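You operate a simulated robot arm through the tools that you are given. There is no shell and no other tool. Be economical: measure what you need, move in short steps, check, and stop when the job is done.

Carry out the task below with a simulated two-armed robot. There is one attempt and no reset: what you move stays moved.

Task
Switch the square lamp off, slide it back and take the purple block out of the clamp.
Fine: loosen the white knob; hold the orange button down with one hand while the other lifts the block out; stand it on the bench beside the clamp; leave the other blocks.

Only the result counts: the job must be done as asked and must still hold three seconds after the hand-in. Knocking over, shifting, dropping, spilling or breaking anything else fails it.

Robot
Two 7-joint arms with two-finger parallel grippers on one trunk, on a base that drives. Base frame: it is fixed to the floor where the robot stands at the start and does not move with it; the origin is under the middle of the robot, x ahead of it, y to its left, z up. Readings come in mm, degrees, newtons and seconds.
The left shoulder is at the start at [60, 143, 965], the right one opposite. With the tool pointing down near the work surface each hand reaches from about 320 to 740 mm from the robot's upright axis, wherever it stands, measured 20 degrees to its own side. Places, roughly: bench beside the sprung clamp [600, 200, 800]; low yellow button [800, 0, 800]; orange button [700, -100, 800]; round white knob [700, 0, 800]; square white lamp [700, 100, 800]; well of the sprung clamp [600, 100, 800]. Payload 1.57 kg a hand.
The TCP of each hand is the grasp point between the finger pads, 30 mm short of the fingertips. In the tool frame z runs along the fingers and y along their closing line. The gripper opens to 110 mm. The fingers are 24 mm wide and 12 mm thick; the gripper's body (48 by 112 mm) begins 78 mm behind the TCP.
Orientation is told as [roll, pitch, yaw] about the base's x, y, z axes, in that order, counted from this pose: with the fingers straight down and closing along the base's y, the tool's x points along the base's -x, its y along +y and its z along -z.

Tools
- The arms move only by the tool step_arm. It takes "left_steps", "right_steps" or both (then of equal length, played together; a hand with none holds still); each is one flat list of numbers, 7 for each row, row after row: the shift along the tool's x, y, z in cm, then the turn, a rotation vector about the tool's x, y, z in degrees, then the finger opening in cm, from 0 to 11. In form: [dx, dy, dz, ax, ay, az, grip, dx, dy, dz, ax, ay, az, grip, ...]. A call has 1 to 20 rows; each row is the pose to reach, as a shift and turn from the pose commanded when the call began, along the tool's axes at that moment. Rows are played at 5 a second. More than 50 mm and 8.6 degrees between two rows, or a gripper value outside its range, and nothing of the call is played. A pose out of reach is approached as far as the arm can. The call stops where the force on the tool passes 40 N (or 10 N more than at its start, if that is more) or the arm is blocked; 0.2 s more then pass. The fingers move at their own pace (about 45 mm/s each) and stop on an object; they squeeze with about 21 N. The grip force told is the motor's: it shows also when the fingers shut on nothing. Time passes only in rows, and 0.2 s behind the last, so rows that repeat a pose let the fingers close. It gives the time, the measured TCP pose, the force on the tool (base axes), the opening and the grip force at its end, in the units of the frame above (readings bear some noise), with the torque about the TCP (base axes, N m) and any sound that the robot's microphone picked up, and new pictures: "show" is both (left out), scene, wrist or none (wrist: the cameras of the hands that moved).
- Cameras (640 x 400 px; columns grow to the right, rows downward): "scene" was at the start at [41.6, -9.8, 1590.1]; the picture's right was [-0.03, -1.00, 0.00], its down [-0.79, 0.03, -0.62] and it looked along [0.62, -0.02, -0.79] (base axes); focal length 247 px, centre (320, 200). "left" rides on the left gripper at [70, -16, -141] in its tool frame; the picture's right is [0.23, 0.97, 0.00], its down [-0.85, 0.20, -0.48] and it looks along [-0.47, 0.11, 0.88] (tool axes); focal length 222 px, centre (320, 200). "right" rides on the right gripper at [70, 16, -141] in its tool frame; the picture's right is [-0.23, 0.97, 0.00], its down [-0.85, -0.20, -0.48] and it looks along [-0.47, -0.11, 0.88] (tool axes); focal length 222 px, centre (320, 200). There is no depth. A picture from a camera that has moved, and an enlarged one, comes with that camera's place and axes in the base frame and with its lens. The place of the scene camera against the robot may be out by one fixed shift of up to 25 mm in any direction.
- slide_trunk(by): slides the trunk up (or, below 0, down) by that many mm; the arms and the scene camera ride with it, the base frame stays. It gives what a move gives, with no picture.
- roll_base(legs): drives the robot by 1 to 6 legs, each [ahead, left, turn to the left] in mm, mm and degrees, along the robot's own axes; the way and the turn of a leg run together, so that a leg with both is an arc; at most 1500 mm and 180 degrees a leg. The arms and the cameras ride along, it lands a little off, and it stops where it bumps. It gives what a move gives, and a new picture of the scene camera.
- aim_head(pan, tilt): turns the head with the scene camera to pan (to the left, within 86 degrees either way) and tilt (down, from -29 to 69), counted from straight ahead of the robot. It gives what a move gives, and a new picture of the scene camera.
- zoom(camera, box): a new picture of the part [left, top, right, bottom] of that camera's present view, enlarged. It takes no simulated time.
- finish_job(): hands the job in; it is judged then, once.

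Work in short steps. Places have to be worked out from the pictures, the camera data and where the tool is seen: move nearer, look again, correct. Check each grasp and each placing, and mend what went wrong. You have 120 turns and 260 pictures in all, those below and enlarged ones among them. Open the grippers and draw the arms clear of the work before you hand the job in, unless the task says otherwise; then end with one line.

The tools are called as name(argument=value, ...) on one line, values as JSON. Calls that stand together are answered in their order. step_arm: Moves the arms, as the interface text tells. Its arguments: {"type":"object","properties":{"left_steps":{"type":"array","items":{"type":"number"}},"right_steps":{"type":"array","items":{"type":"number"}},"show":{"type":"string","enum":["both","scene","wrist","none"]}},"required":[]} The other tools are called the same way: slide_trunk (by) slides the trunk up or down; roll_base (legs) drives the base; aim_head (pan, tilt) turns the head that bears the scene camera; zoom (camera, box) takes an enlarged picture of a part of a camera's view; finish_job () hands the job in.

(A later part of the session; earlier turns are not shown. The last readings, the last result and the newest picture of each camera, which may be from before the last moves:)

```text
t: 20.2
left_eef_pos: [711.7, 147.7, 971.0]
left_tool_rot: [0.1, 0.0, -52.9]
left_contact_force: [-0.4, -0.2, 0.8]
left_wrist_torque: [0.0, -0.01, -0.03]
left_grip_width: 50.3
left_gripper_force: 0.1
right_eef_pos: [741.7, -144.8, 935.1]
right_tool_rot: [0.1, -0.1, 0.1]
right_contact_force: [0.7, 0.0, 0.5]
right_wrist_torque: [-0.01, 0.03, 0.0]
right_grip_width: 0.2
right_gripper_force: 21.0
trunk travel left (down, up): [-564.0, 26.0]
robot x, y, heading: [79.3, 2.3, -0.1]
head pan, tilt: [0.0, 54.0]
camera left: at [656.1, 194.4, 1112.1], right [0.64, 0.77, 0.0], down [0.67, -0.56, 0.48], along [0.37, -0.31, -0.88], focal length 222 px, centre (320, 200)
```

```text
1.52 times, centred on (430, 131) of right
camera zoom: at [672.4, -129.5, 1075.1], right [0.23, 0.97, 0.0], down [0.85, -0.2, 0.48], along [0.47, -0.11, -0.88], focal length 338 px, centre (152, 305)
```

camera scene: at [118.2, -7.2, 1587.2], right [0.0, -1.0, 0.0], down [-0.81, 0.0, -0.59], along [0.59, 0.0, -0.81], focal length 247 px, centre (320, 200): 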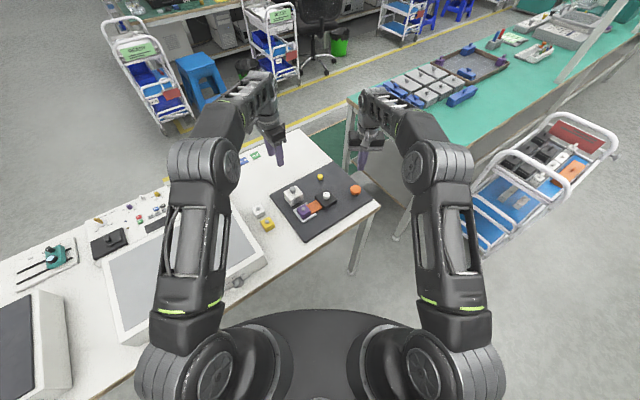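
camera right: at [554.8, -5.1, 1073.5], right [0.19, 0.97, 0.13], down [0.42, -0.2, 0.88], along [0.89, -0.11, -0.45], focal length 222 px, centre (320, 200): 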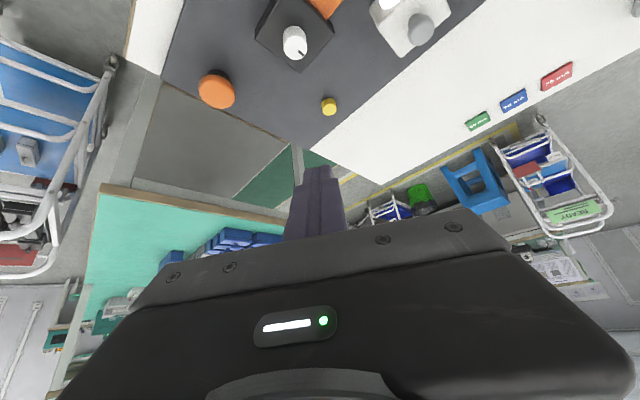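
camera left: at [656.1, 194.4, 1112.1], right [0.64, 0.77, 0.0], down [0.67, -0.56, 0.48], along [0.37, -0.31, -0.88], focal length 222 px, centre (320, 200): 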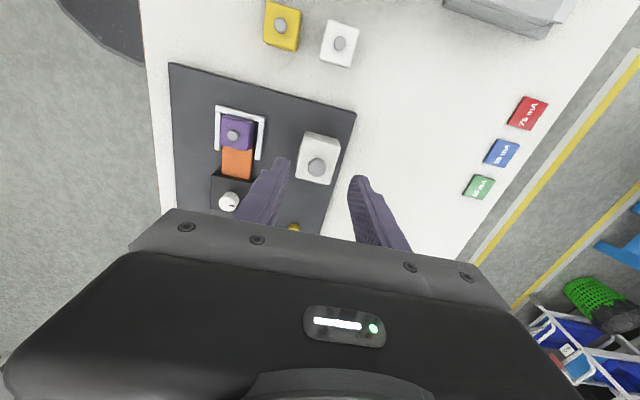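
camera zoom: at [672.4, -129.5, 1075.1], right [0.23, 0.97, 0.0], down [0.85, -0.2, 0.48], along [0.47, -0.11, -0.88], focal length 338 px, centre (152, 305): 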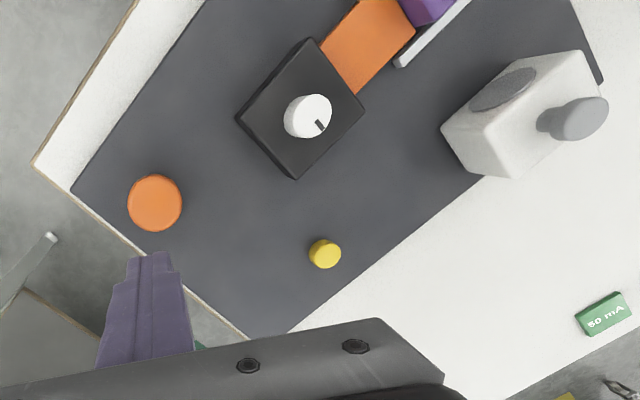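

The lamp is off and at its stop. Next is the white knob, which I place at about (698, -25, 805). I bring the right hand, opened to 50 mm, above it and move the left hand off to the side.

step_arm(left_steps=[3, 0, 0, 0, 0, 0, 5, 6, 0, 0, 0, 0, 0, 5, 8, 0, 0, 0, 0, 0, 5, 8, 0, 0, 0, 0, 0, 5], right_steps=[1.1, 3, 1.5, 0, 0, 0, 5, 2.2, 6, 3, 0, 0, 0, 5, 3.3, 9, 4.5, 0, 0, 0, 5, 4.4, 12, 5.5, 0, 0, 0, 5], show="none")

zoom(camera="right", box=[200, 60, 440, 210])

zoom(camera="scene", box=[270, 165, 370, 227])

```text
t: 21.2
left_eef_pos: [661.7, 212.7, 971.1]
left_tool_rot: [-0.1, 0.0, -52.9]
left_contact_force: [-0.2, 0.4, -1.1]
left_wrist_torque: [-0.02, 0.02, 0.01]
left_grip_width: 50.4
left_gripper_force: 0.1
right_eef_pos: [699.2, -24.6, 878.4]
right_tool_rot: [0.0, 0.0, 0.1]
right_contact_force: [0.7, 0.6, -0.2]
right_wrist_torque: [0.02, 0.01, 0.01]
right_grip_width: 50.2
right_gripper_force: 0.0
trunk travel left (down, up): [-564.0, 26.0]
robot x, y, heading: [78.3, -0.4, 0.0]
head pan, tilt: [0.0, 54.0]
```

```text
2.67 times, centred on (320, 135) of right
camera zoom: at [628.9, -9.3, 1019.5], right [0.23, 0.97, 0.0], down [0.85, -0.2, 0.48], along [0.47, -0.11, -0.88], focal length 592 px, centre (320, 373)
```

zoom: 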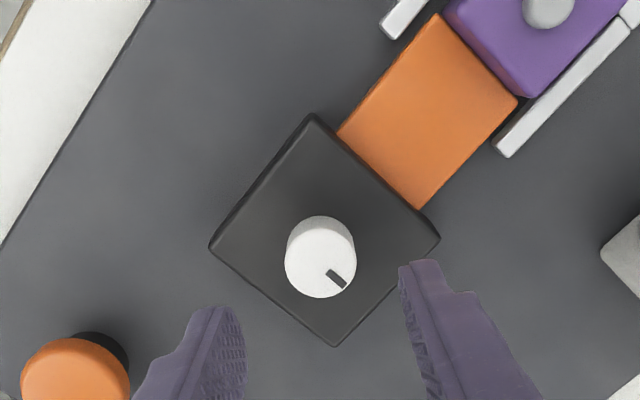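

```text
6.40 times, centred on (320, 196) of scene
camera zoom: at [118.3, -6.8, 1587.3], right [0.0, -1.0, 0.0], down [-0.81, 0.0, -0.59], along [0.59, 0.0, -0.81], focal length 1583 px, centre (320, 226)
```

zoom: 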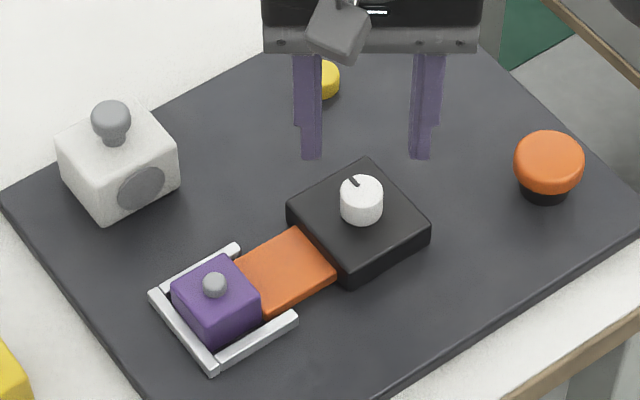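

The knob is nearly centred below. I turn the hand clockwise by 40° so it has counter-clockwise travel, lower it around the knob and check.

step_arm(right_steps=[0.2, 0, 0, 0, 0, 8, 5, 0.2, 0, 0.5, 0, 0, 16, 5, 0.2, 0, 1, 0, 0, 24, 5, 0.2, 0, 2, 0, 0, 32, 5, 0.2, 0, 3, 0, 0, 40, 5, 0.2, 0, 4.2, 0, 0, 40, 5], show="none")

zoom(camera="right", box=[200, 60, 440, 210])

zoom(camera="scene", box=[270, 165, 370, 227])

```text
t: 22.6
left_eef_pos: [662.4, 212.5, 971.6]
left_tool_rot: [0.0, 0.0, -52.9]
left_contact_force: [-0.8, 0.3, 0.9]
left_wrist_torque: [0.01, 0.03, 0.0]
left_grip_width: 50.0
left_gripper_force: 0.1
right_eef_pos: [696.5, -26.6, 836.4]
right_tool_rot: [0.0, 0.0, -40.0]
right_contact_force: [0.0, -0.1, -0.3]
right_wrist_torque: [0.01, 0.01, 0.02]
right_grip_width: 49.8
right_gripper_force: 0.0
trunk travel left (down, up): [-564.0, 26.0]
robot x, y, heading: [78.1, -0.9, -0.1]
head pan, tilt: [0.0, 54.0]
```

```text
2.67 times, centred on (320, 135) of right
camera zoom: at [654.3, 31.2, 977.2], right [0.8, 0.6, 0.0], down [0.53, -0.7, 0.48], along [0.29, -0.38, -0.88], focal length 592 px, centre (320, 373)
```

zoom: 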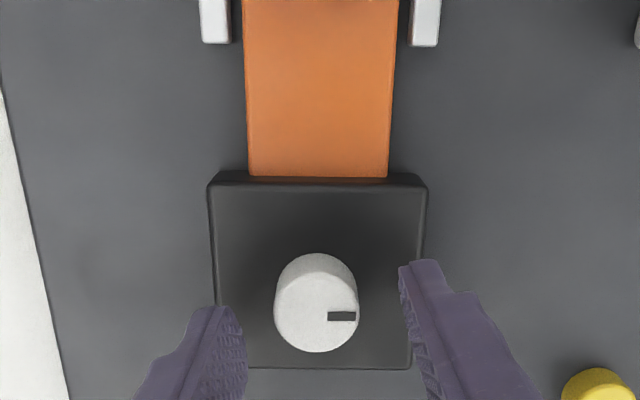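

```text
6.40 times, centred on (320, 196) of scene
camera zoom: at [118.4, -7.2, 1587.3], right [0.0, -1.0, 0.0], down [-0.81, 0.0, -0.59], along [0.59, 0.0, -0.81], focal length 1583 px, centre (320, 226)
```

zoom: 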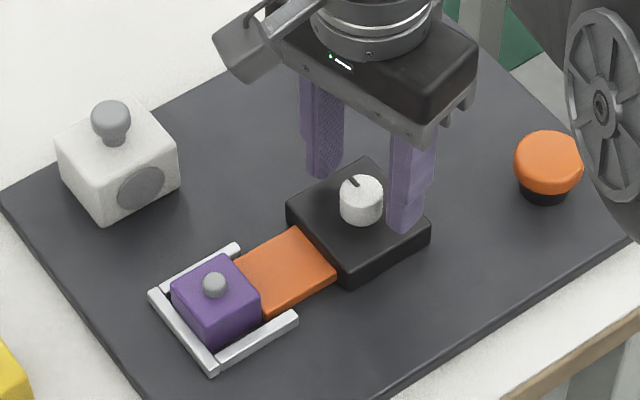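

Knob centred. I lower 10 mm and close on it.

step_arm(right_steps=[0, 0, 0.5, 0, 0, 0, 5, 0, 0, 0.9, 0, 0, 0, 5, 0, 0, 0.9, 0, 0, 0, 2, 0, 0, 0.9, 0, 0, 0, 1.5, 0, 0, 0.9, 0, 0, 0, 1.5], show="none")

zoom(camera="right", box=[200, 60, 440, 210])

```text
t: 23.8
left_eef_pos: [662.2, 211.6, 972.0]
left_tool_rot: [0.0, -0.1, -52.8]
left_contact_force: [-0.1, 0.1, 0.8]
left_wrist_torque: [0.0, 0.03, 0.02]
left_grip_width: 49.9
left_gripper_force: 0.1
right_eef_pos: [697.2, -26.5, 827.7]
right_tool_rot: [-0.1, 0.0, -39.9]
right_contact_force: [-0.5, -0.2, -1.1]
right_wrist_torque: [-0.05, -0.1, 0.02]
right_grip_width: 25.9
right_gripper_force: 26.0
trunk travel left (down, up): [-564.0, 26.0]
robot x, y, heading: [80.0, 0.7, 0.0]
head pan, tilt: [0.0, 54.0]
```

```text
2.67 times, centred on (320, 135) of right
camera zoom: at [654.6, 30.4, 968.3], right [0.8, 0.6, 0.0], down [0.53, -0.7, 0.48], along [0.29, -0.38, -0.88], focal length 592 px, centre (320, 373)
```

zoom: 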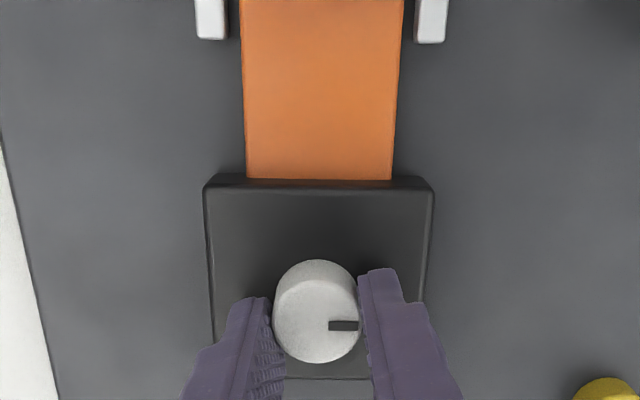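

The knob is held, 26 mm wide. I turn it counter-clockwise by 48° first and check.

step_arm(right_steps=[0, 0, 0, 0, 0, -8, 1.5, 0, 0, 0, 0, 0, -16, 1.5, 0, 0, 0, 0, 0, -24, 1.5, 0, 0, 0, 0, 0, -32, 1.5, 0, 0, 0, 0, 0, -40, 1.5, 0, 0, 0, 0, 0, -48, 1.5], show="none")

zoom(camera="right", box=[200, 40, 520, 240])

zoom(camera="scene", box=[270, 165, 370, 227])

```text
t: 25.2
left_eef_pos: [664.3, 212.8, 970.8]
left_tool_rot: [-0.1, 0.1, -52.9]
left_contact_force: [1.3, 0.1, -0.5]
left_wrist_torque: [-0.02, 0.0, 0.05]
left_grip_width: 50.1
left_gripper_force: 0.0
right_eef_pos: [697.8, -23.3, 827.9]
right_tool_rot: [0.1, -0.2, 8.3]
right_contact_force: [9.1, 11.3, -3.0]
right_wrist_torque: [0.35, -0.27, -0.06]
right_grip_width: 25.5
right_gripper_force: 36.4
trunk travel left (down, up): [-564.0, 26.0]
robot x, y, heading: [79.0, -1.4, 0.3]
head pan, tilt: [0.0, 54.0]
```

```text
2.00 times, centred on (360, 140) of right
camera zoom: at [626.9, -18.1, 968.2], right [0.08, 1.0, 0.0], down [0.87, -0.07, 0.48], along [0.48, -0.04, -0.88], focal length 444 px, centre (240, 320)
```

zoom: 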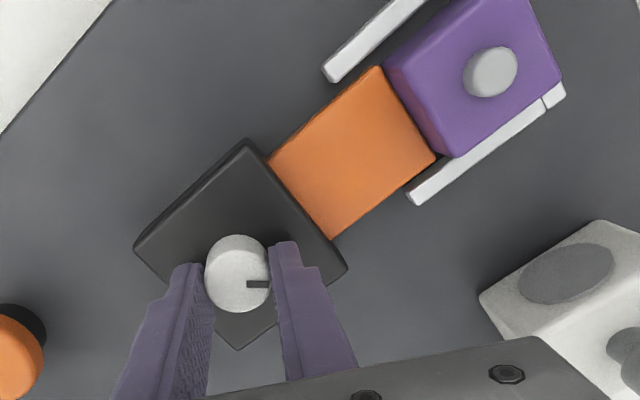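

```text
6.40 times, centred on (320, 196) of scene
camera zoom: at [119.6, -5.7, 1587.2], right [0.0, -1.0, 0.0], down [-0.81, 0.0, -0.59], along [0.59, 0.0, -0.81], focal length 1583 px, centre (320, 226)
```

zoom: 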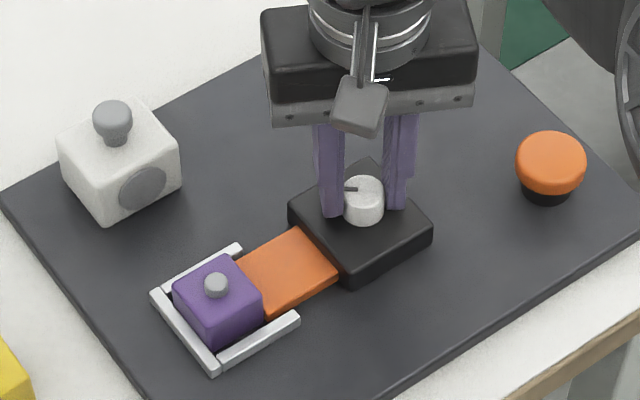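

The knob turns along (pointer now toward +y) and resistance is low. I keep turning 56° further.

step_arm(right_steps=[0, 0, 0, 0, 0, -8, 1.5, 0, 0, 0, 0, 0, -16, 1.5, 0, 0, 0, 0, 0, -24, 1.5, 0, 0, 0, 0, 0, -32, 1.5, 0, 0, 0, 0, 0, -40, 1.5, 0, 0, 0, 0, 0, -48, 1.5, 0, 0, 0, 0, 0, -56, 1.5], show="none")

zoom(camera="right", box=[240, 40, 560, 240])

zoom(camera="scene", box=[270, 165, 370, 227])

```text
t: 26.8
left_eef_pos: [663.1, 213.7, 971.3]
left_tool_rot: [0.0, -0.2, -52.9]
left_contact_force: [-0.1, -0.7, -0.1]
left_wrist_torque: [0.02, 0.03, 0.0]
left_grip_width: 49.9
left_gripper_force: 0.0
right_eef_pos: [695.5, -21.0, 827.4]
right_tool_rot: [0.2, -0.1, 64.3]
right_contact_force: [0.7, 27.1, 2.0]
right_wrist_torque: [-0.08, -0.03, -0.05]
right_grip_width: 25.4
right_gripper_force: 37.3
trunk travel left (down, up): [-564.0, 26.0]
robot x, y, heading: [76.4, -0.5, -0.2]
head pan, tilt: [0.0, 54.0]
```

```text
2.00 times, centred on (400, 140) of right
camera zoom: at [651.4, -77.9, 968.3], right [-0.78, 0.63, 0.0], down [0.55, 0.68, 0.48], along [0.3, 0.37, -0.88], focal length 444 px, centre (160, 320)
```

zoom: 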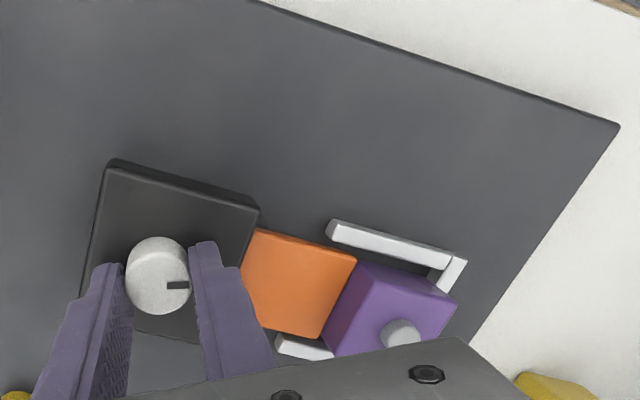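

```text
6.40 times, centred on (320, 196) of scene
camera zoom: at [117.8, -3.8, 1587.3], right [0.0, -1.0, 0.0], down [-0.81, 0.0, -0.59], along [0.59, 0.0, -0.81], focal length 1583 px, centre (320, 226)
```

zoom: 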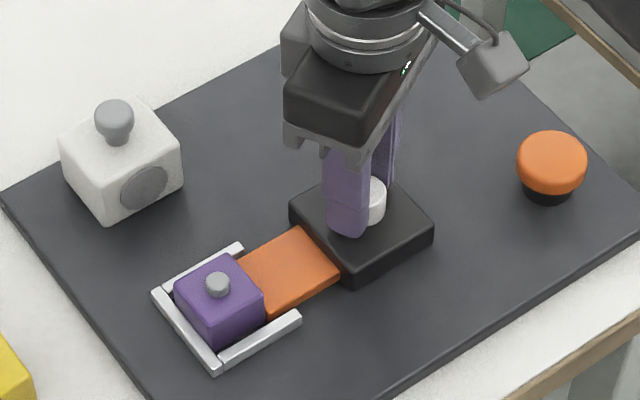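

No stop yet after 104°, but side force has built up. I relieve it with a 5 mm shift and turn 32° more.

step_arm(right_steps=[-0.4, 0.2, 0, 0, 0, 0, 1.5, -0.4, 0.2, 0, 0, 0, -8, 1.5, -0.4, 0.2, 0, 0, 0, -16, 1.5, -0.4, 0.2, 0, 0, 0, -24, 1.5, -0.4, 0.2, 0, 0, 0, -32, 1.5], show="none")

zoom(camera="right", box=[240, 40, 560, 240])

```text
t: 28.0
left_eef_pos: [661.0, 212.6, 971.0]
left_tool_rot: [0.0, -0.1, -52.9]
left_contact_force: [-0.4, 0.3, -0.1]
left_wrist_torque: [0.04, 0.01, 0.0]
left_grip_width: 50.0
left_gripper_force: 0.0
right_eef_pos: [693.5, -20.4, 827.4]
right_tool_rot: [0.1, 0.2, 96.2]
right_contact_force: [-12.4, 12.1, -1.8]
right_wrist_torque: [0.23, -0.15, -0.04]
right_grip_width: 25.5
right_gripper_force: 37.4
trunk travel left (down, up): [-564.0, 26.0]
robot x, y, heading: [73.6, -2.4, 0.4]
head pan, tilt: [0.0, 54.0]
```

```text
2.00 times, centred on (400, 140) of right
camera zoom: at [686.3, -92.2, 968.5], right [-0.99, 0.12, 0.0], down [0.11, 0.87, 0.48], along [0.06, 0.47, -0.88], focal length 444 px, centre (160, 320)
```

zoom: 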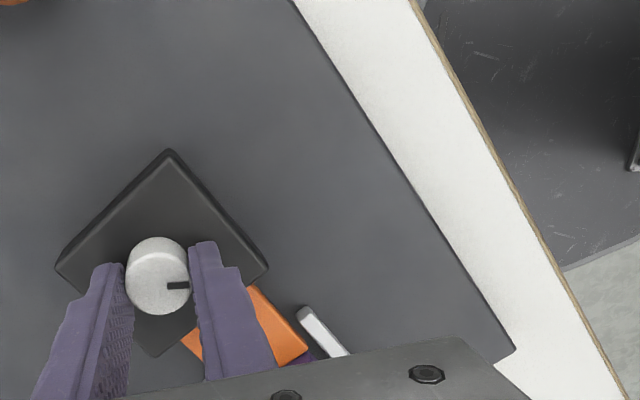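

136° turned, with no stop felt. I release, rise, turn back to yaw 0 and go over the orange button to test the clamp.

step_arm(right_steps=[0, 0, 0, 0, 0, 0, 3, 0, 0, 0, 0, 0, 0, 5, 0, 0, -2.5, 0, 0, 0, 5, 0, 0, -6, 0, 0, 0, 5, 0, 0, -10, 0, 0, 0, 5, 1.2, -0.3, -10, 0, 0, 8, 4, 2.4, -0.5, -10, 0, 0, 16, 3, 3.6, -0.8, -10, 0, 0, 24, 2, 4.8, -1, -10, 0, 0, 32, 1, 6, -1.2, -10, 0, 0, 40, 0, 7.2, -1.5, -10, 0, 0, 48, 0, 8.4, -1.8, -10, 0, 0, 56, 0, 9.6, -2, -10, 0, 0, 64, 0, 10.6, -2.2, -10, 0, 0, 72, 0, 11.6, -2.4, -10, 0, 0, 80, 0, 12.4, -2.6, -10, 0, 0, 88, 0, 12.4, -2.6, -10, 0, 0, 96, 0], show="none")

zoom(camera="right", box=[200, 0, 520, 200])

zoom(camera="scene", box=[270, 165, 370, 227])

```text
t: 31.6
left_eef_pos: [663.6, 212.4, 971.7]
left_tool_rot: [-0.1, 0.0, -53.0]
left_contact_force: [-0.4, -0.4, -0.2]
left_wrist_torque: [0.01, 0.01, 0.01]
left_grip_width: 50.1
left_gripper_force: 0.0
right_eef_pos: [736.8, -142.1, 928.6]
right_tool_rot: [-0.1, 0.0, -0.1]
right_contact_force: [0.3, -0.4, -0.6]
right_wrist_torque: [0.02, 0.02, 0.02]
right_grip_width: 0.0
right_gripper_force: 20.7
trunk travel left (down, up): [-564.0, 26.0]
robot x, y, heading: [81.8, -1.7, 0.0]
head pan, tilt: [0.0, 54.0]
```

```text
2.00 times, centred on (360, 100) of right
camera zoom: at [665.7, -126.1, 1069.8], right [0.23, 0.97, 0.0], down [0.85, -0.2, 0.48], along [0.47, -0.11, -0.88], focal length 444 px, centre (240, 400)
```

zoom: 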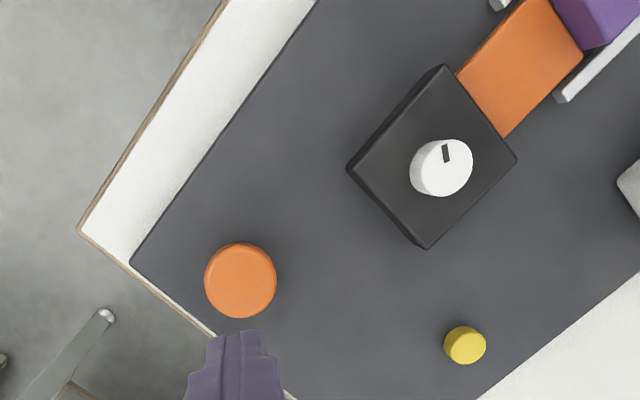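

```text
6.40 times, centred on (320, 196) of scene
camera zoom: at [118.1, -7.0, 1587.3], right [0.0, -1.0, 0.0], down [-0.81, 0.0, -0.59], along [0.59, 0.0, -0.81], focal length 1583 px, centre (320, 226)
```

zoom: 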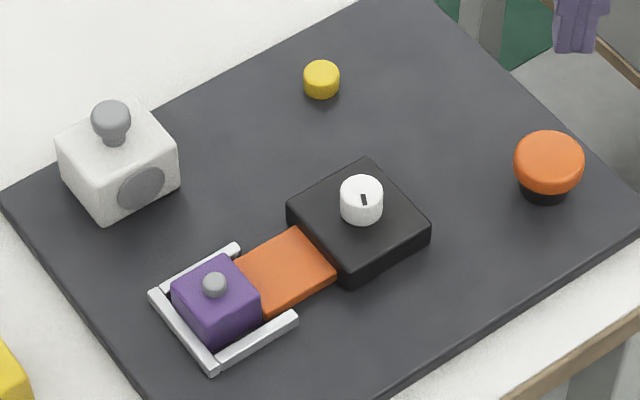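

The knob's pointer is now near -x. The orange button is at about (729, -141, 797). I descend onto it and press, watching the jaw.

step_arm(right_steps=[0.3, 0, 3.5, 0, 0, 0, 0, 0.7, 0, 7, 0, 0, 0, 0, 0.7, 0, 9, 0, 0, 0, 0, 0.7, 0, 9.6, 0, 0, 0, 0, 0.7, 0, 10, 0, 0, 0, 0, 0.7, 0, 10.4, 0, 0, 0, 0, 0.7, 0, 10.8, 0, 0, 0, 0], show="none")

zoom(camera="scene", box=[270, 165, 370, 227])

zoom(camera="right", box=[200, 0, 520, 200])

```text
t: 33.2
left_eef_pos: [659.4, 212.4, 973.3]
left_tool_rot: [0.2, 0.0, -52.9]
left_contact_force: [0.3, 0.0, 0.1]
left_wrist_torque: [-0.02, 0.01, 0.04]
left_grip_width: 50.1
left_gripper_force: 0.1
right_eef_pos: [726.8, -140.6, 824.3]
right_tool_rot: [0.0, -0.3, 0.1]
right_contact_force: [-9.8, -2.5, 27.9]
right_wrist_torque: [-0.05, 0.4, 0.03]
right_grip_width: 0.0
right_gripper_force: 20.9
trunk travel left (down, up): [-564.0, 26.0]
robot x, y, heading: [77.3, -0.3, 0.1]
head pan, tilt: [0.0, 54.0]
```

```text
6.40 times, centred on (320, 196) of scene
camera zoom: at [114.0, -6.7, 1587.8], right [0.0, -1.0, 0.0], down [-0.81, 0.0, -0.59], along [0.59, 0.0, -0.81], focal length 1583 px, centre (320, 226)
```

zoom: 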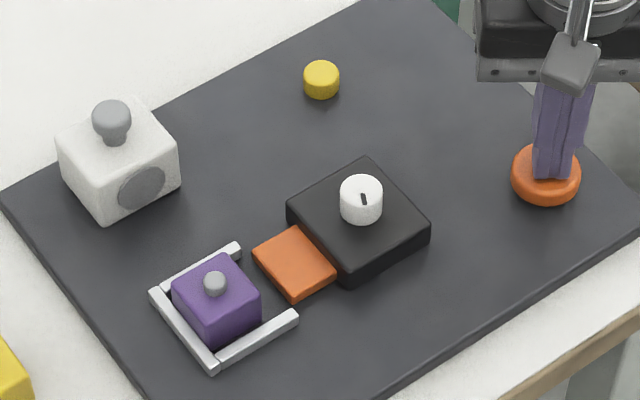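

```text
2.00 times, centred on (360, 100) of right
camera zoom: at [657.1, -126.0, 963.8], right [0.23, 0.97, 0.0], down [0.85, -0.2, 0.48], along [0.47, -0.11, -0.88], focal length 444 px, centre (240, 400)
```

zoom: 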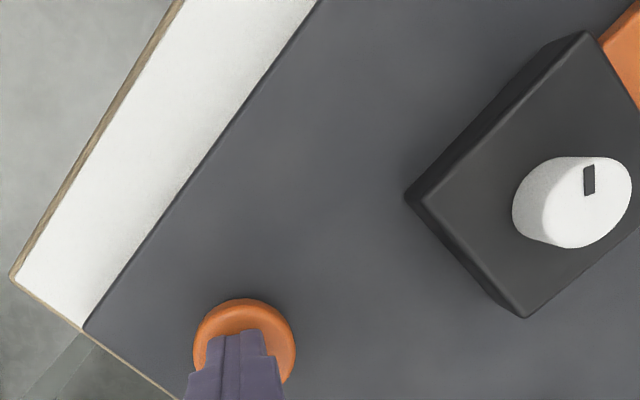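

The jaw has drawn back: the clamp is open while I hold the button. Keeping the right hand still, I bring the left hand above the purple block's pin.

step_arm(left_steps=[-2.7, -2.8, 1, 0, 0, 0, 5, -5.3, -5.5, 2.5, 0, 0, 0, 5, -8, -8.2, 5, 0, 0, 0, 5, -10.6, -11, 8, 0, 0, 0, 5, -10.6, -11, 8.3, 0, 0, 0, 4], show="none")

zoom(camera="left", box=[200, 60, 440, 210])

zoom(camera="scene", box=[270, 165, 370, 227])

```text
t: 34.3
left_eef_pos: [635.3, 59.1, 891.4]
left_tool_rot: [-0.1, -0.1, -53.0]
left_contact_force: [0.2, 0.4, 0.5]
left_wrist_torque: [-0.02, -0.04, 0.02]
left_grip_width: 40.1
left_gripper_force: 0.0
right_eef_pos: [728.0, -141.9, 823.9]
right_tool_rot: [0.0, -0.3, -0.1]
right_contact_force: [-5.4, -2.2, 15.2]
right_wrist_torque: [-0.04, 0.37, 0.05]
right_grip_width: 0.1
right_gripper_force: 21.4
trunk travel left (down, up): [-564.0, 26.0]
robot x, y, heading: [80.8, -0.2, -0.1]
head pan, tilt: [0.0, 54.0]
stopped in row 5 (right hand): the force on the tool passed its limit at 41 N (the readings are from after the stop); the commanded pose is now the measured one
```

```text
2.67 times, centred on (320, 135) of left
camera zoom: at [581.5, 105.9, 1033.4], right [0.64, 0.77, 0.0], down [0.67, -0.56, 0.48], along [0.37, -0.31, -0.88], focal length 592 px, centre (320, 373)
```

zoom: 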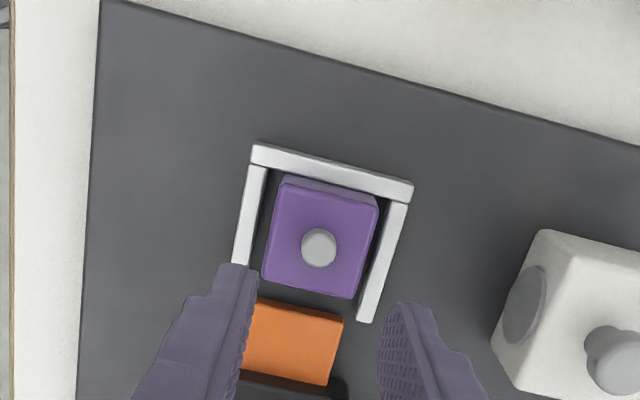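

```text
6.40 times, centred on (320, 196) of scene
camera zoom: at [114.9, -6.7, 1587.0], right [0.0, -1.0, 0.0], down [-0.81, 0.0, -0.59], along [0.59, 0.0, -0.81], focal length 1583 px, centre (320, 226)
```

zoom: 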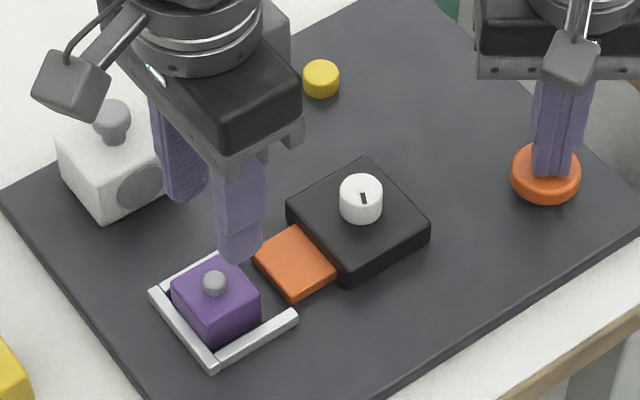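

The right hand relaxed to 15 N but still holds the jaw open. The pin is 2 mm off the left TCP, so I correct, lower to about 4 mm above the block's top, and look.

step_arm(left_steps=[0.2, 0, 2.5, 0, 0, 0, 4, 0.2, 0, 5, 0, 0, 0, 4, 0.2, 0, 6.2, 0, 0, 0, 4], show="none")

zoom(camera="left", box=[200, 60, 440, 210])

zoom(camera="scene", box=[270, 165, 370, 227])

```text
t: 35.1
left_eef_pos: [636.5, 61.2, 834.1]
left_tool_rot: [0.2, -0.2, -52.9]
left_contact_force: [-8.4, 6.0, 36.9]
left_wrist_torque: [-0.2, 0.97, -0.21]
left_grip_width: 42.2
left_gripper_force: 1.2
right_eef_pos: [728.6, -141.6, 823.8]
right_tool_rot: [0.0, -0.7, 0.1]
right_contact_force: [4.2, -1.9, 11.9]
right_wrist_torque: [-0.08, 0.05, 0.01]
right_grip_width: 0.0
right_gripper_force: 20.8
trunk travel left (down, up): [-564.0, 26.0]
robot x, y, heading: [78.3, 1.5, 0.3]
head pan, tilt: [0.0, 54.0]
```

```text
2.67 times, centred on (320, 135) of left
camera zoom: at [580.7, 107.7, 975.1], right [0.64, 0.77, 0.0], down [0.67, -0.56, 0.48], along [0.37, -0.31, -0.88], focal length 592 px, centre (320, 373)
```

zoom: 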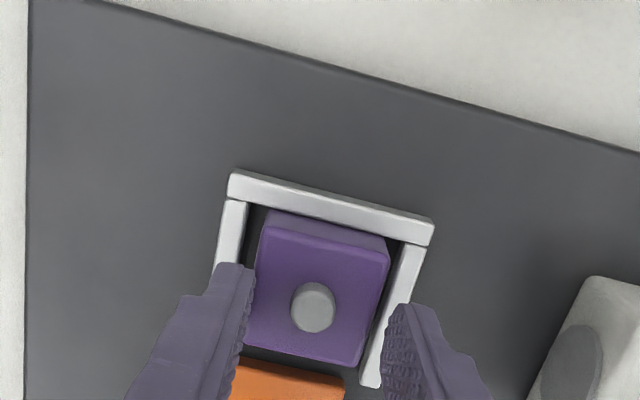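

```text
6.40 times, centred on (320, 196) of scene
camera zoom: at [113.6, -6.6, 1588.1], right [0.0, -1.0, 0.0], down [-0.81, 0.0, -0.59], along [0.59, 0.0, -0.81], focal length 1583 px, centre (320, 226)
```

zoom: 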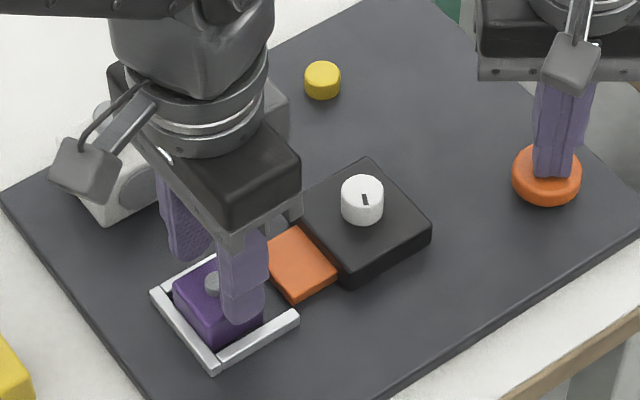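

The finger touched the block's top edge at tip height 804, so the block's top is about 803. I raise 5 mm, shift 2 mm, and close on the pin.

step_arm(left_steps=[0.2, -0.1, -0.5, 0, 0, 0, 4, 0.2, -0.1, -0.5, 0, 0, 0, 2, 0.2, -0.1, -0.5, 0, 0, 0, 0.5, 0.2, -0.1, -0.5, 0, 0, 0, 0.5, 0.2, -0.1, -0.5, 0, 0, 0, 0.5], show="none")

zoom(camera="left", box=[200, 60, 440, 210])

zoom(camera="scene", box=[270, 165, 370, 227])

```text
t: 36.3
left_eef_pos: [631.9, 62.7, 833.8]
left_tool_rot: [0.1, 0.1, -53.0]
left_contact_force: [-2.2, 0.5, 9.9]
left_wrist_torque: [-0.01, 0.06, 0.0]
left_grip_width: 9.9
left_gripper_force: 2.6
right_eef_pos: [727.3, -141.0, 823.7]
right_tool_rot: [0.0, -0.6, 0.0]
right_contact_force: [2.1, -0.3, 25.1]
right_wrist_torque: [-0.03, 0.13, 0.01]
right_grip_width: 0.0
right_gripper_force: 20.9
trunk travel left (down, up): [-564.0, 26.0]
robot x, y, heading: [76.2, 0.9, 0.1]
head pan, tilt: [0.0, 54.0]
```

```text
2.67 times, centred on (320, 135) of left
camera zoom: at [578.0, 108.8, 976.0], right [0.64, 0.77, 0.0], down [0.67, -0.56, 0.48], along [0.37, -0.31, -0.88], focal length 592 px, centre (320, 373)
```

zoom: 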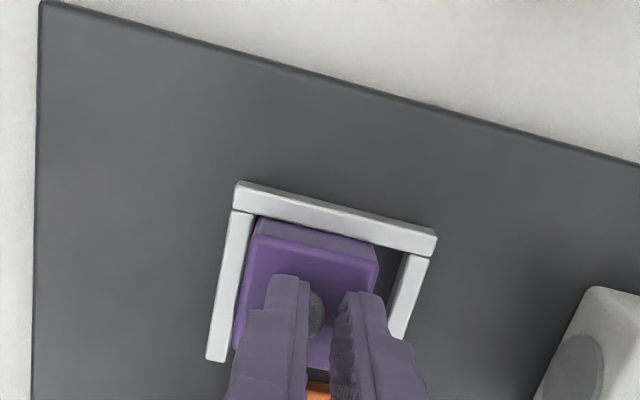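

```text
6.40 times, centred on (320, 196) of scene
camera zoom: at [114.6, -6.8, 1587.5], right [0.0, -1.0, 0.0], down [-0.81, 0.0, -0.59], along [0.59, 0.0, -0.81], focal length 1583 px, centre (320, 226)
```

zoom: 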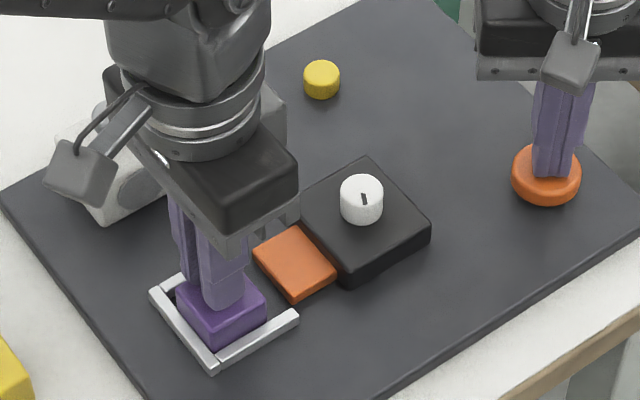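

The grip reads 9.9 mm with low motor force, so it may still be settling. I hold for two rows to see whether the pin is truly gripped.

step_arm(left_steps=[0, 0, 0, 0, 0, 0, 0, 0, 0, 0, 0, 0, 0, 0], show="none")

zoom(camera="left", box=[260, 120, 380, 195])

```text
t: 36.9
left_eef_pos: [632.7, 62.6, 833.8]
left_tool_rot: [0.0, 0.0, -53.1]
left_contact_force: [-1.0, -0.8, 6.2]
left_wrist_torque: [0.0, 0.02, -0.01]
left_grip_width: 0.0
left_gripper_force: 21.0
right_eef_pos: [728.8, -141.0, 822.4]
right_tool_rot: [0.0, -0.3, 0.0]
right_contact_force: [3.2, -1.7, 27.9]
right_wrist_torque: [-0.04, 0.09, -0.02]
right_grip_width: 0.0
right_gripper_force: 20.4
trunk travel left (down, up): [-564.0, 26.0]
robot x, y, heading: [80.3, -0.6, -0.0]
head pan, tilt: [0.0, 54.0]
```

```text
5.33 times, centred on (320, 158) of left
camera zoom: at [578.4, 108.8, 976.0], right [0.64, 0.77, 0.0], down [0.67, -0.56, 0.48], along [0.37, -0.31, -0.88], focal length 1185 px, centre (320, 427)
```

zoom: 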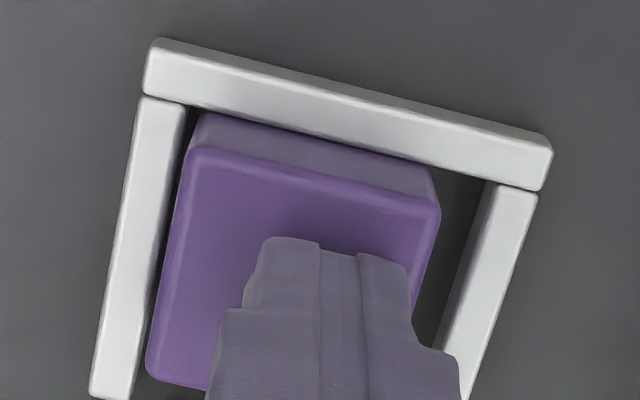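

The fingers shut fully above the pin, so the pin's top is about at 804 and I was too high, or they slipped off. I rise, open to 30 mm and look again.

step_arm(left_steps=[0, 0, -1.5, 0, 0, 0, 0, 0, 0, -3, 0, 0, 0, 2, 0, 0, -3.5, 0, 0, 0, 3.2, 0, 0, -3.5, 0, 0, 0, 3.2], show="none")

zoom(camera="left", box=[220, 80, 420, 205])

zoom(camera="right", box=[380, 0, 640, 162])

zoom(camera="scene", box=[285, 190, 335, 221])

```text
t: 37.9
left_eef_pos: [632.6, 62.4, 870.0]
left_tool_rot: [0.0, 0.0, -53.0]
left_contact_force: [-0.1, -0.9, -0.1]
left_wrist_torque: [-0.03, 0.0, 0.0]
left_grip_width: 32.2
left_gripper_force: 0.0
right_eef_pos: [728.4, -142.0, 822.8]
right_tool_rot: [0.0, -0.4, 0.0]
right_contact_force: [1.6, -0.8, 29.7]
right_wrist_torque: [-0.02, 0.16, 0.01]
right_grip_width: 0.0
right_gripper_force: 21.1
trunk travel left (down, up): [-564.0, 26.0]
robot x, y, heading: [78.7, 1.5, -0.2]
head pan, tilt: [0.0, 54.0]
```

```text
3.20 times, centred on (320, 142) of left
camera zoom: at [578.8, 108.7, 1012.1], right [0.64, 0.77, 0.0], down [0.67, -0.56, 0.48], along [0.37, -0.31, -0.88], focal length 711 px, centre (320, 384)
```

zoom: 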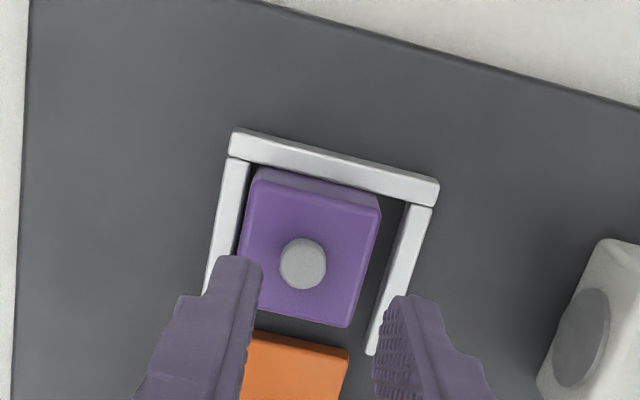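

```text
2.46 times, centred on (510, 81) of right
camera zoom: at [658.1, -125.8, 963.6], right [0.23, 0.97, 0.0], down [0.85, -0.2, 0.48], along [0.47, -0.11, -0.87], focal length 547 px, centre (-148, 493)
```

zoom: 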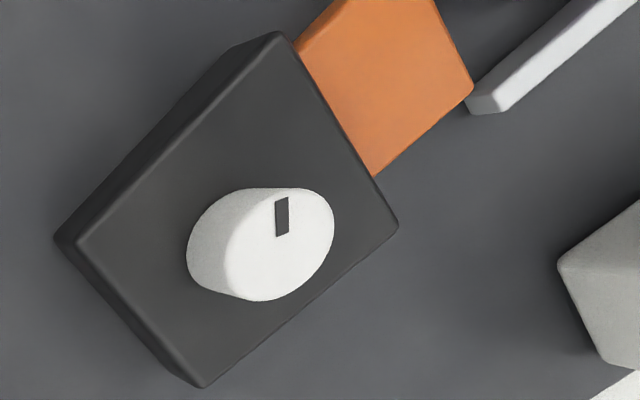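

```text
12.80 times, centred on (310, 206) of scene
camera zoom: at [115.1, -6.6, 1587.4], right [0.0, -1.0, 0.0], down [-0.81, 0.0, -0.59], along [0.59, 0.0, -0.81], focal length 3166 px, centre (448, 130)
```

zoom: 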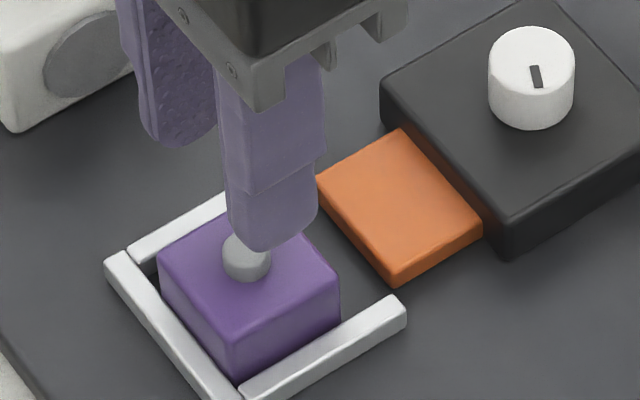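

The pin is about 10 mm tall and lies 4 mm off along the closing line. I realign and lower with the fingers 32 mm apart, to a tip height of about 800.

step_arm(left_steps=[-0.1, -0.4, 1.5, 0, 0, 0, 3.2, -0.1, -0.4, 3, 0, 0, 0, 3.2, -0.1, -0.4, 3.5, 0, 0, 0, 3.2, -0.1, -0.4, 4, 0, 0, 0, 3.2], show="none")

zoom(camera="left", box=[220, 80, 420, 205])

zoom(camera="scene", box=[285, 190, 335, 221])

```text
t: 38.9
left_eef_pos: [629.9, 59.6, 833.5]
left_tool_rot: [0.3, -0.3, -52.9]
left_contact_force: [-11.1, 2.4, 39.9]
left_wrist_torque: [0.03, 0.62, -0.01]
left_grip_width: 32.1
left_gripper_force: 0.2
right_eef_pos: [726.9, -142.4, 824.6]
right_tool_rot: [-0.1, -0.4, 0.1]
right_contact_force: [9.9, -0.2, 16.3]
right_wrist_torque: [-0.01, -0.15, 0.0]
right_grip_width: 0.1
right_gripper_force: 20.3
trunk travel left (down, up): [-564.0, 26.0]
robot x, y, heading: [76.2, -1.8, 0.3]
head pan, tilt: [0.0, 54.0]
```

```text
3.20 times, centred on (320, 142) of left
camera zoom: at [575.2, 105.6, 975.3], right [0.64, 0.77, 0.0], down [0.67, -0.56, 0.48], along [0.37, -0.31, -0.88], focal length 711 px, centre (320, 384)
```

zoom: 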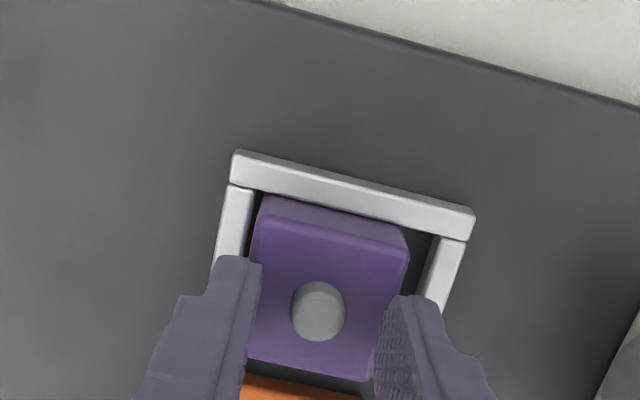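

```text
12.80 times, centred on (310, 206) of scene
camera zoom: at [112.6, -6.8, 1588.1], right [0.0, -1.0, 0.0], down [-0.81, 0.0, -0.59], along [0.59, 0.0, -0.81], focal length 3166 px, centre (448, 130)
```

zoom: 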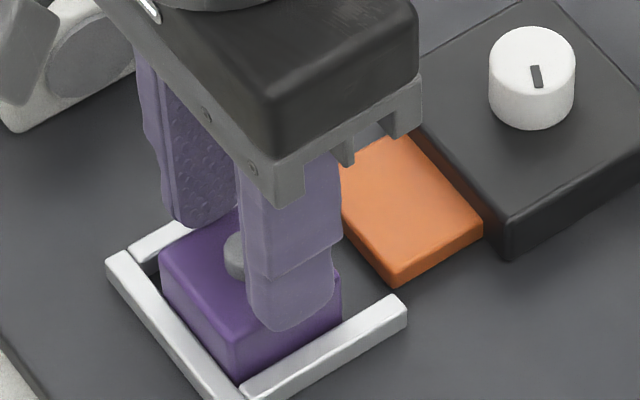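

Contact again at the same height with the fingers straddling, so the block's top is at about 804 and the pin rises above it. I lift off 5 mm and close slowly, watching from both cameras.

step_arm(left_steps=[0.2, 0, -0.7, 0, 0, 0, 3.2, 0.2, 0, -0.7, 0, 0, 0, 2.4, 0.2, 0, -0.7, 0, 0, 0, 1.2, 0.2, 0, -0.7, 0, 0, 0, 1.2], show="none")

zoom(camera="left", box=[260, 110, 380, 185])

zoom(camera="scene", box=[285, 190, 335, 221])

```text
t: 39.9
left_eef_pos: [626.8, 61.6, 837.1]
left_tool_rot: [0.0, 0.0, -53.0]
left_contact_force: [0.2, -0.7, -0.5]
left_wrist_torque: [0.01, 0.0, 0.03]
left_grip_width: 11.8
left_gripper_force: 0.0
right_eef_pos: [727.7, -141.6, 824.3]
right_tool_rot: [-0.1, -0.3, -0.1]
right_contact_force: [-6.5, -1.2, 30.9]
right_wrist_torque: [-0.01, 0.35, 0.08]
right_grip_width: 0.0
right_gripper_force: 21.0
trunk travel left (down, up): [-564.0, 26.0]
robot x, y, heading: [75.9, -1.1, 0.0]
head pan, tilt: [0.0, 54.0]
```

```text
5.33 times, centred on (320, 148) of left
camera zoom: at [573.8, 107.6, 978.6], right [0.64, 0.77, 0.0], down [0.67, -0.56, 0.48], along [0.37, -0.31, -0.88], focal length 1185 px, centre (320, 480)
```

zoom: 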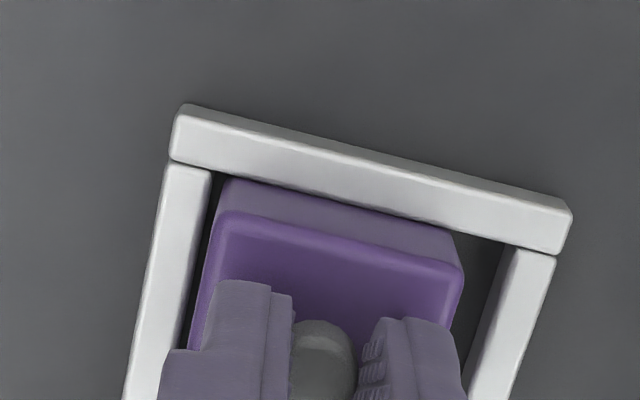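

```text
12.80 times, centred on (310, 206) of scene
camera zoom: at [113.9, -6.6, 1587.5], right [0.0, -1.0, 0.0], down [-0.81, 0.0, -0.59], along [0.59, 0.0, -0.81], focal length 3166 px, centre (448, 130)
```

zoom: 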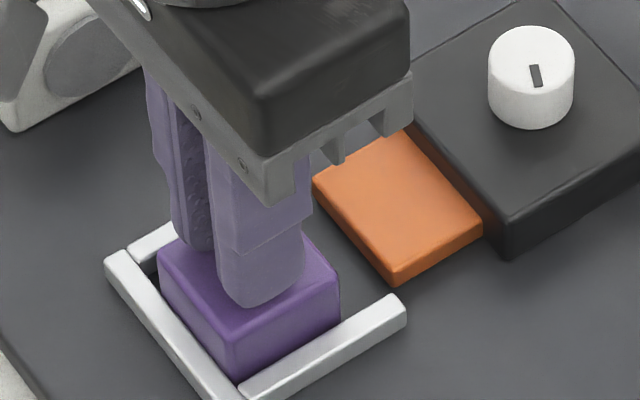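

The pin sits centred between the fingers. I lower 2 mm and close fully, checking that it holds.

step_arm(left_steps=[0, 0, 0.2, 0, 0, 0, 1.2, 0, 0, 0.2, 0, 0, 0, 0.8, 0, 0, 0.2, 0, 0, 0, 0.4, 0, 0, 0.2, 0, 0, 0, 0.4], show="none")

zoom(camera="left", box=[260, 110, 380, 185])

zoom(camera="scene", box=[285, 190, 335, 221])

```text
t: 40.9
left_eef_pos: [627.6, 60.9, 835.9]
left_tool_rot: [0.0, -0.1, -53.0]
left_contact_force: [-0.8, -0.3, 0.1]
left_wrist_torque: [-0.03, -0.02, 0.01]
left_grip_width: 4.0
left_gripper_force: 0.1
right_eef_pos: [726.7, -140.1, 824.0]
right_tool_rot: [0.0, -0.4, 0.0]
right_contact_force: [-9.3, -0.3, 30.6]
right_wrist_torque: [-0.04, 0.44, -0.06]
right_grip_width: 0.0
right_gripper_force: 20.2
trunk travel left (down, up): [-564.0, 26.0]
robot x, y, heading: [79.2, -0.7, 0.0]
head pan, tilt: [0.0, 54.0]
```

```text
5.33 times, centred on (320, 148) of left
camera zoom: at [574.0, 107.6, 977.2], right [0.64, 0.77, 0.0], down [0.67, -0.56, 0.48], along [0.37, -0.31, -0.88], focal length 1185 px, centre (320, 480)
```

zoom: 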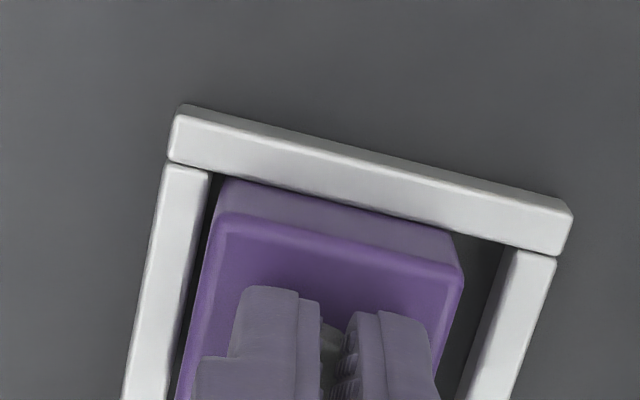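

```text
12.80 times, centred on (310, 206) of scene
camera zoom: at [113.7, -6.6, 1587.5], right [0.0, -1.0, 0.0], down [-0.81, 0.0, -0.59], along [0.59, 0.0, -0.81], focal length 3166 px, centre (448, 130)
```

zoom: 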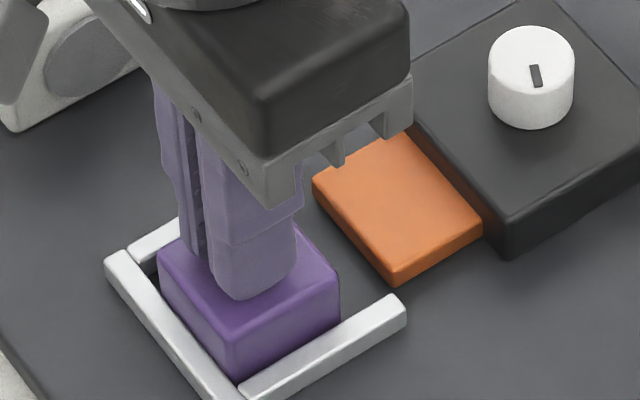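

The fingers close to 4 mm without touching the pin, yet they meet a surface at tip height 804. I need a side view to settle the heights: I lift the left hand, draw it back and tilt it 35° to look at the block flatly.

step_arm(left_steps=[0, 0, -3, 0, 0, 0, 1, 0, 0, -6, 0, 0, 0, 2, 2, 0, -7, 0, -6, 0, 3, 4, 0, -7, 0, -12, 0, 3, 6, 0, -7, 0, -18, 0, 3, 8, 0, -6, 0, -24, 0, 3, 10, 0, -5, 0, -30, 0, 3, 11, 0, -3.5, 0, -35, 0, 3], show="wrist")

zoom(camera="left", box=[220, 20, 380, 120])

```text
t: 42.7
left_eef_pos: [561.1, 150.0, 869.6]
left_tool_rot: [0.2, -35.1, -53.2]
left_contact_force: [0.1, -0.5, 0.3]
left_wrist_torque: [-0.01, 0.01, -0.01]
left_grip_width: 30.0
left_gripper_force: 0.0
right_eef_pos: [728.1, -141.6, 823.6]
right_tool_rot: [0.0, -0.4, 0.0]
right_contact_force: [-9.4, -1.5, 30.5]
right_wrist_torque: [-0.05, 0.45, 0.06]
right_grip_width: 0.1
right_gripper_force: 21.4
trunk travel left (down, up): [-564.0, 26.0]
robot x, y, heading: [76.1, -1.5, 0.1]
head pan, tilt: [0.0, 54.0]
camera left: at [465.4, 250.2, 946.0], right [0.67, 0.73, -0.13], down [0.41, -0.22, 0.88], along [0.62, -0.64, -0.45], focal length 222 px, centre (320, 200)
```

left: 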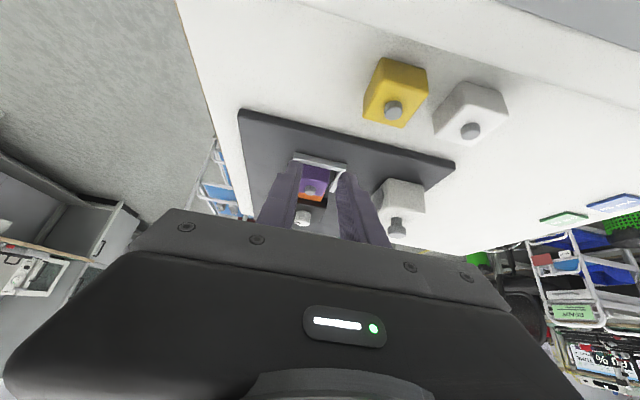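

```text
4.00 times, centred on (300, 70) of left
camera zoom: at [465.4, 250.2, 946.0], right [0.67, 0.73, -0.13], down [0.41, -0.22, 0.88], along [0.62, -0.64, -0.45], focal length 888 px, centre (400, 720)
```

zoom: 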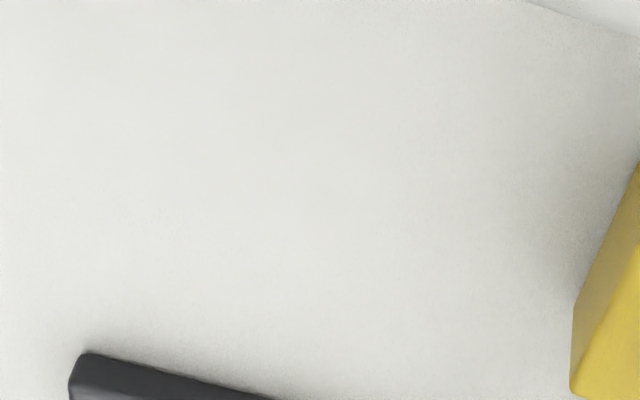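

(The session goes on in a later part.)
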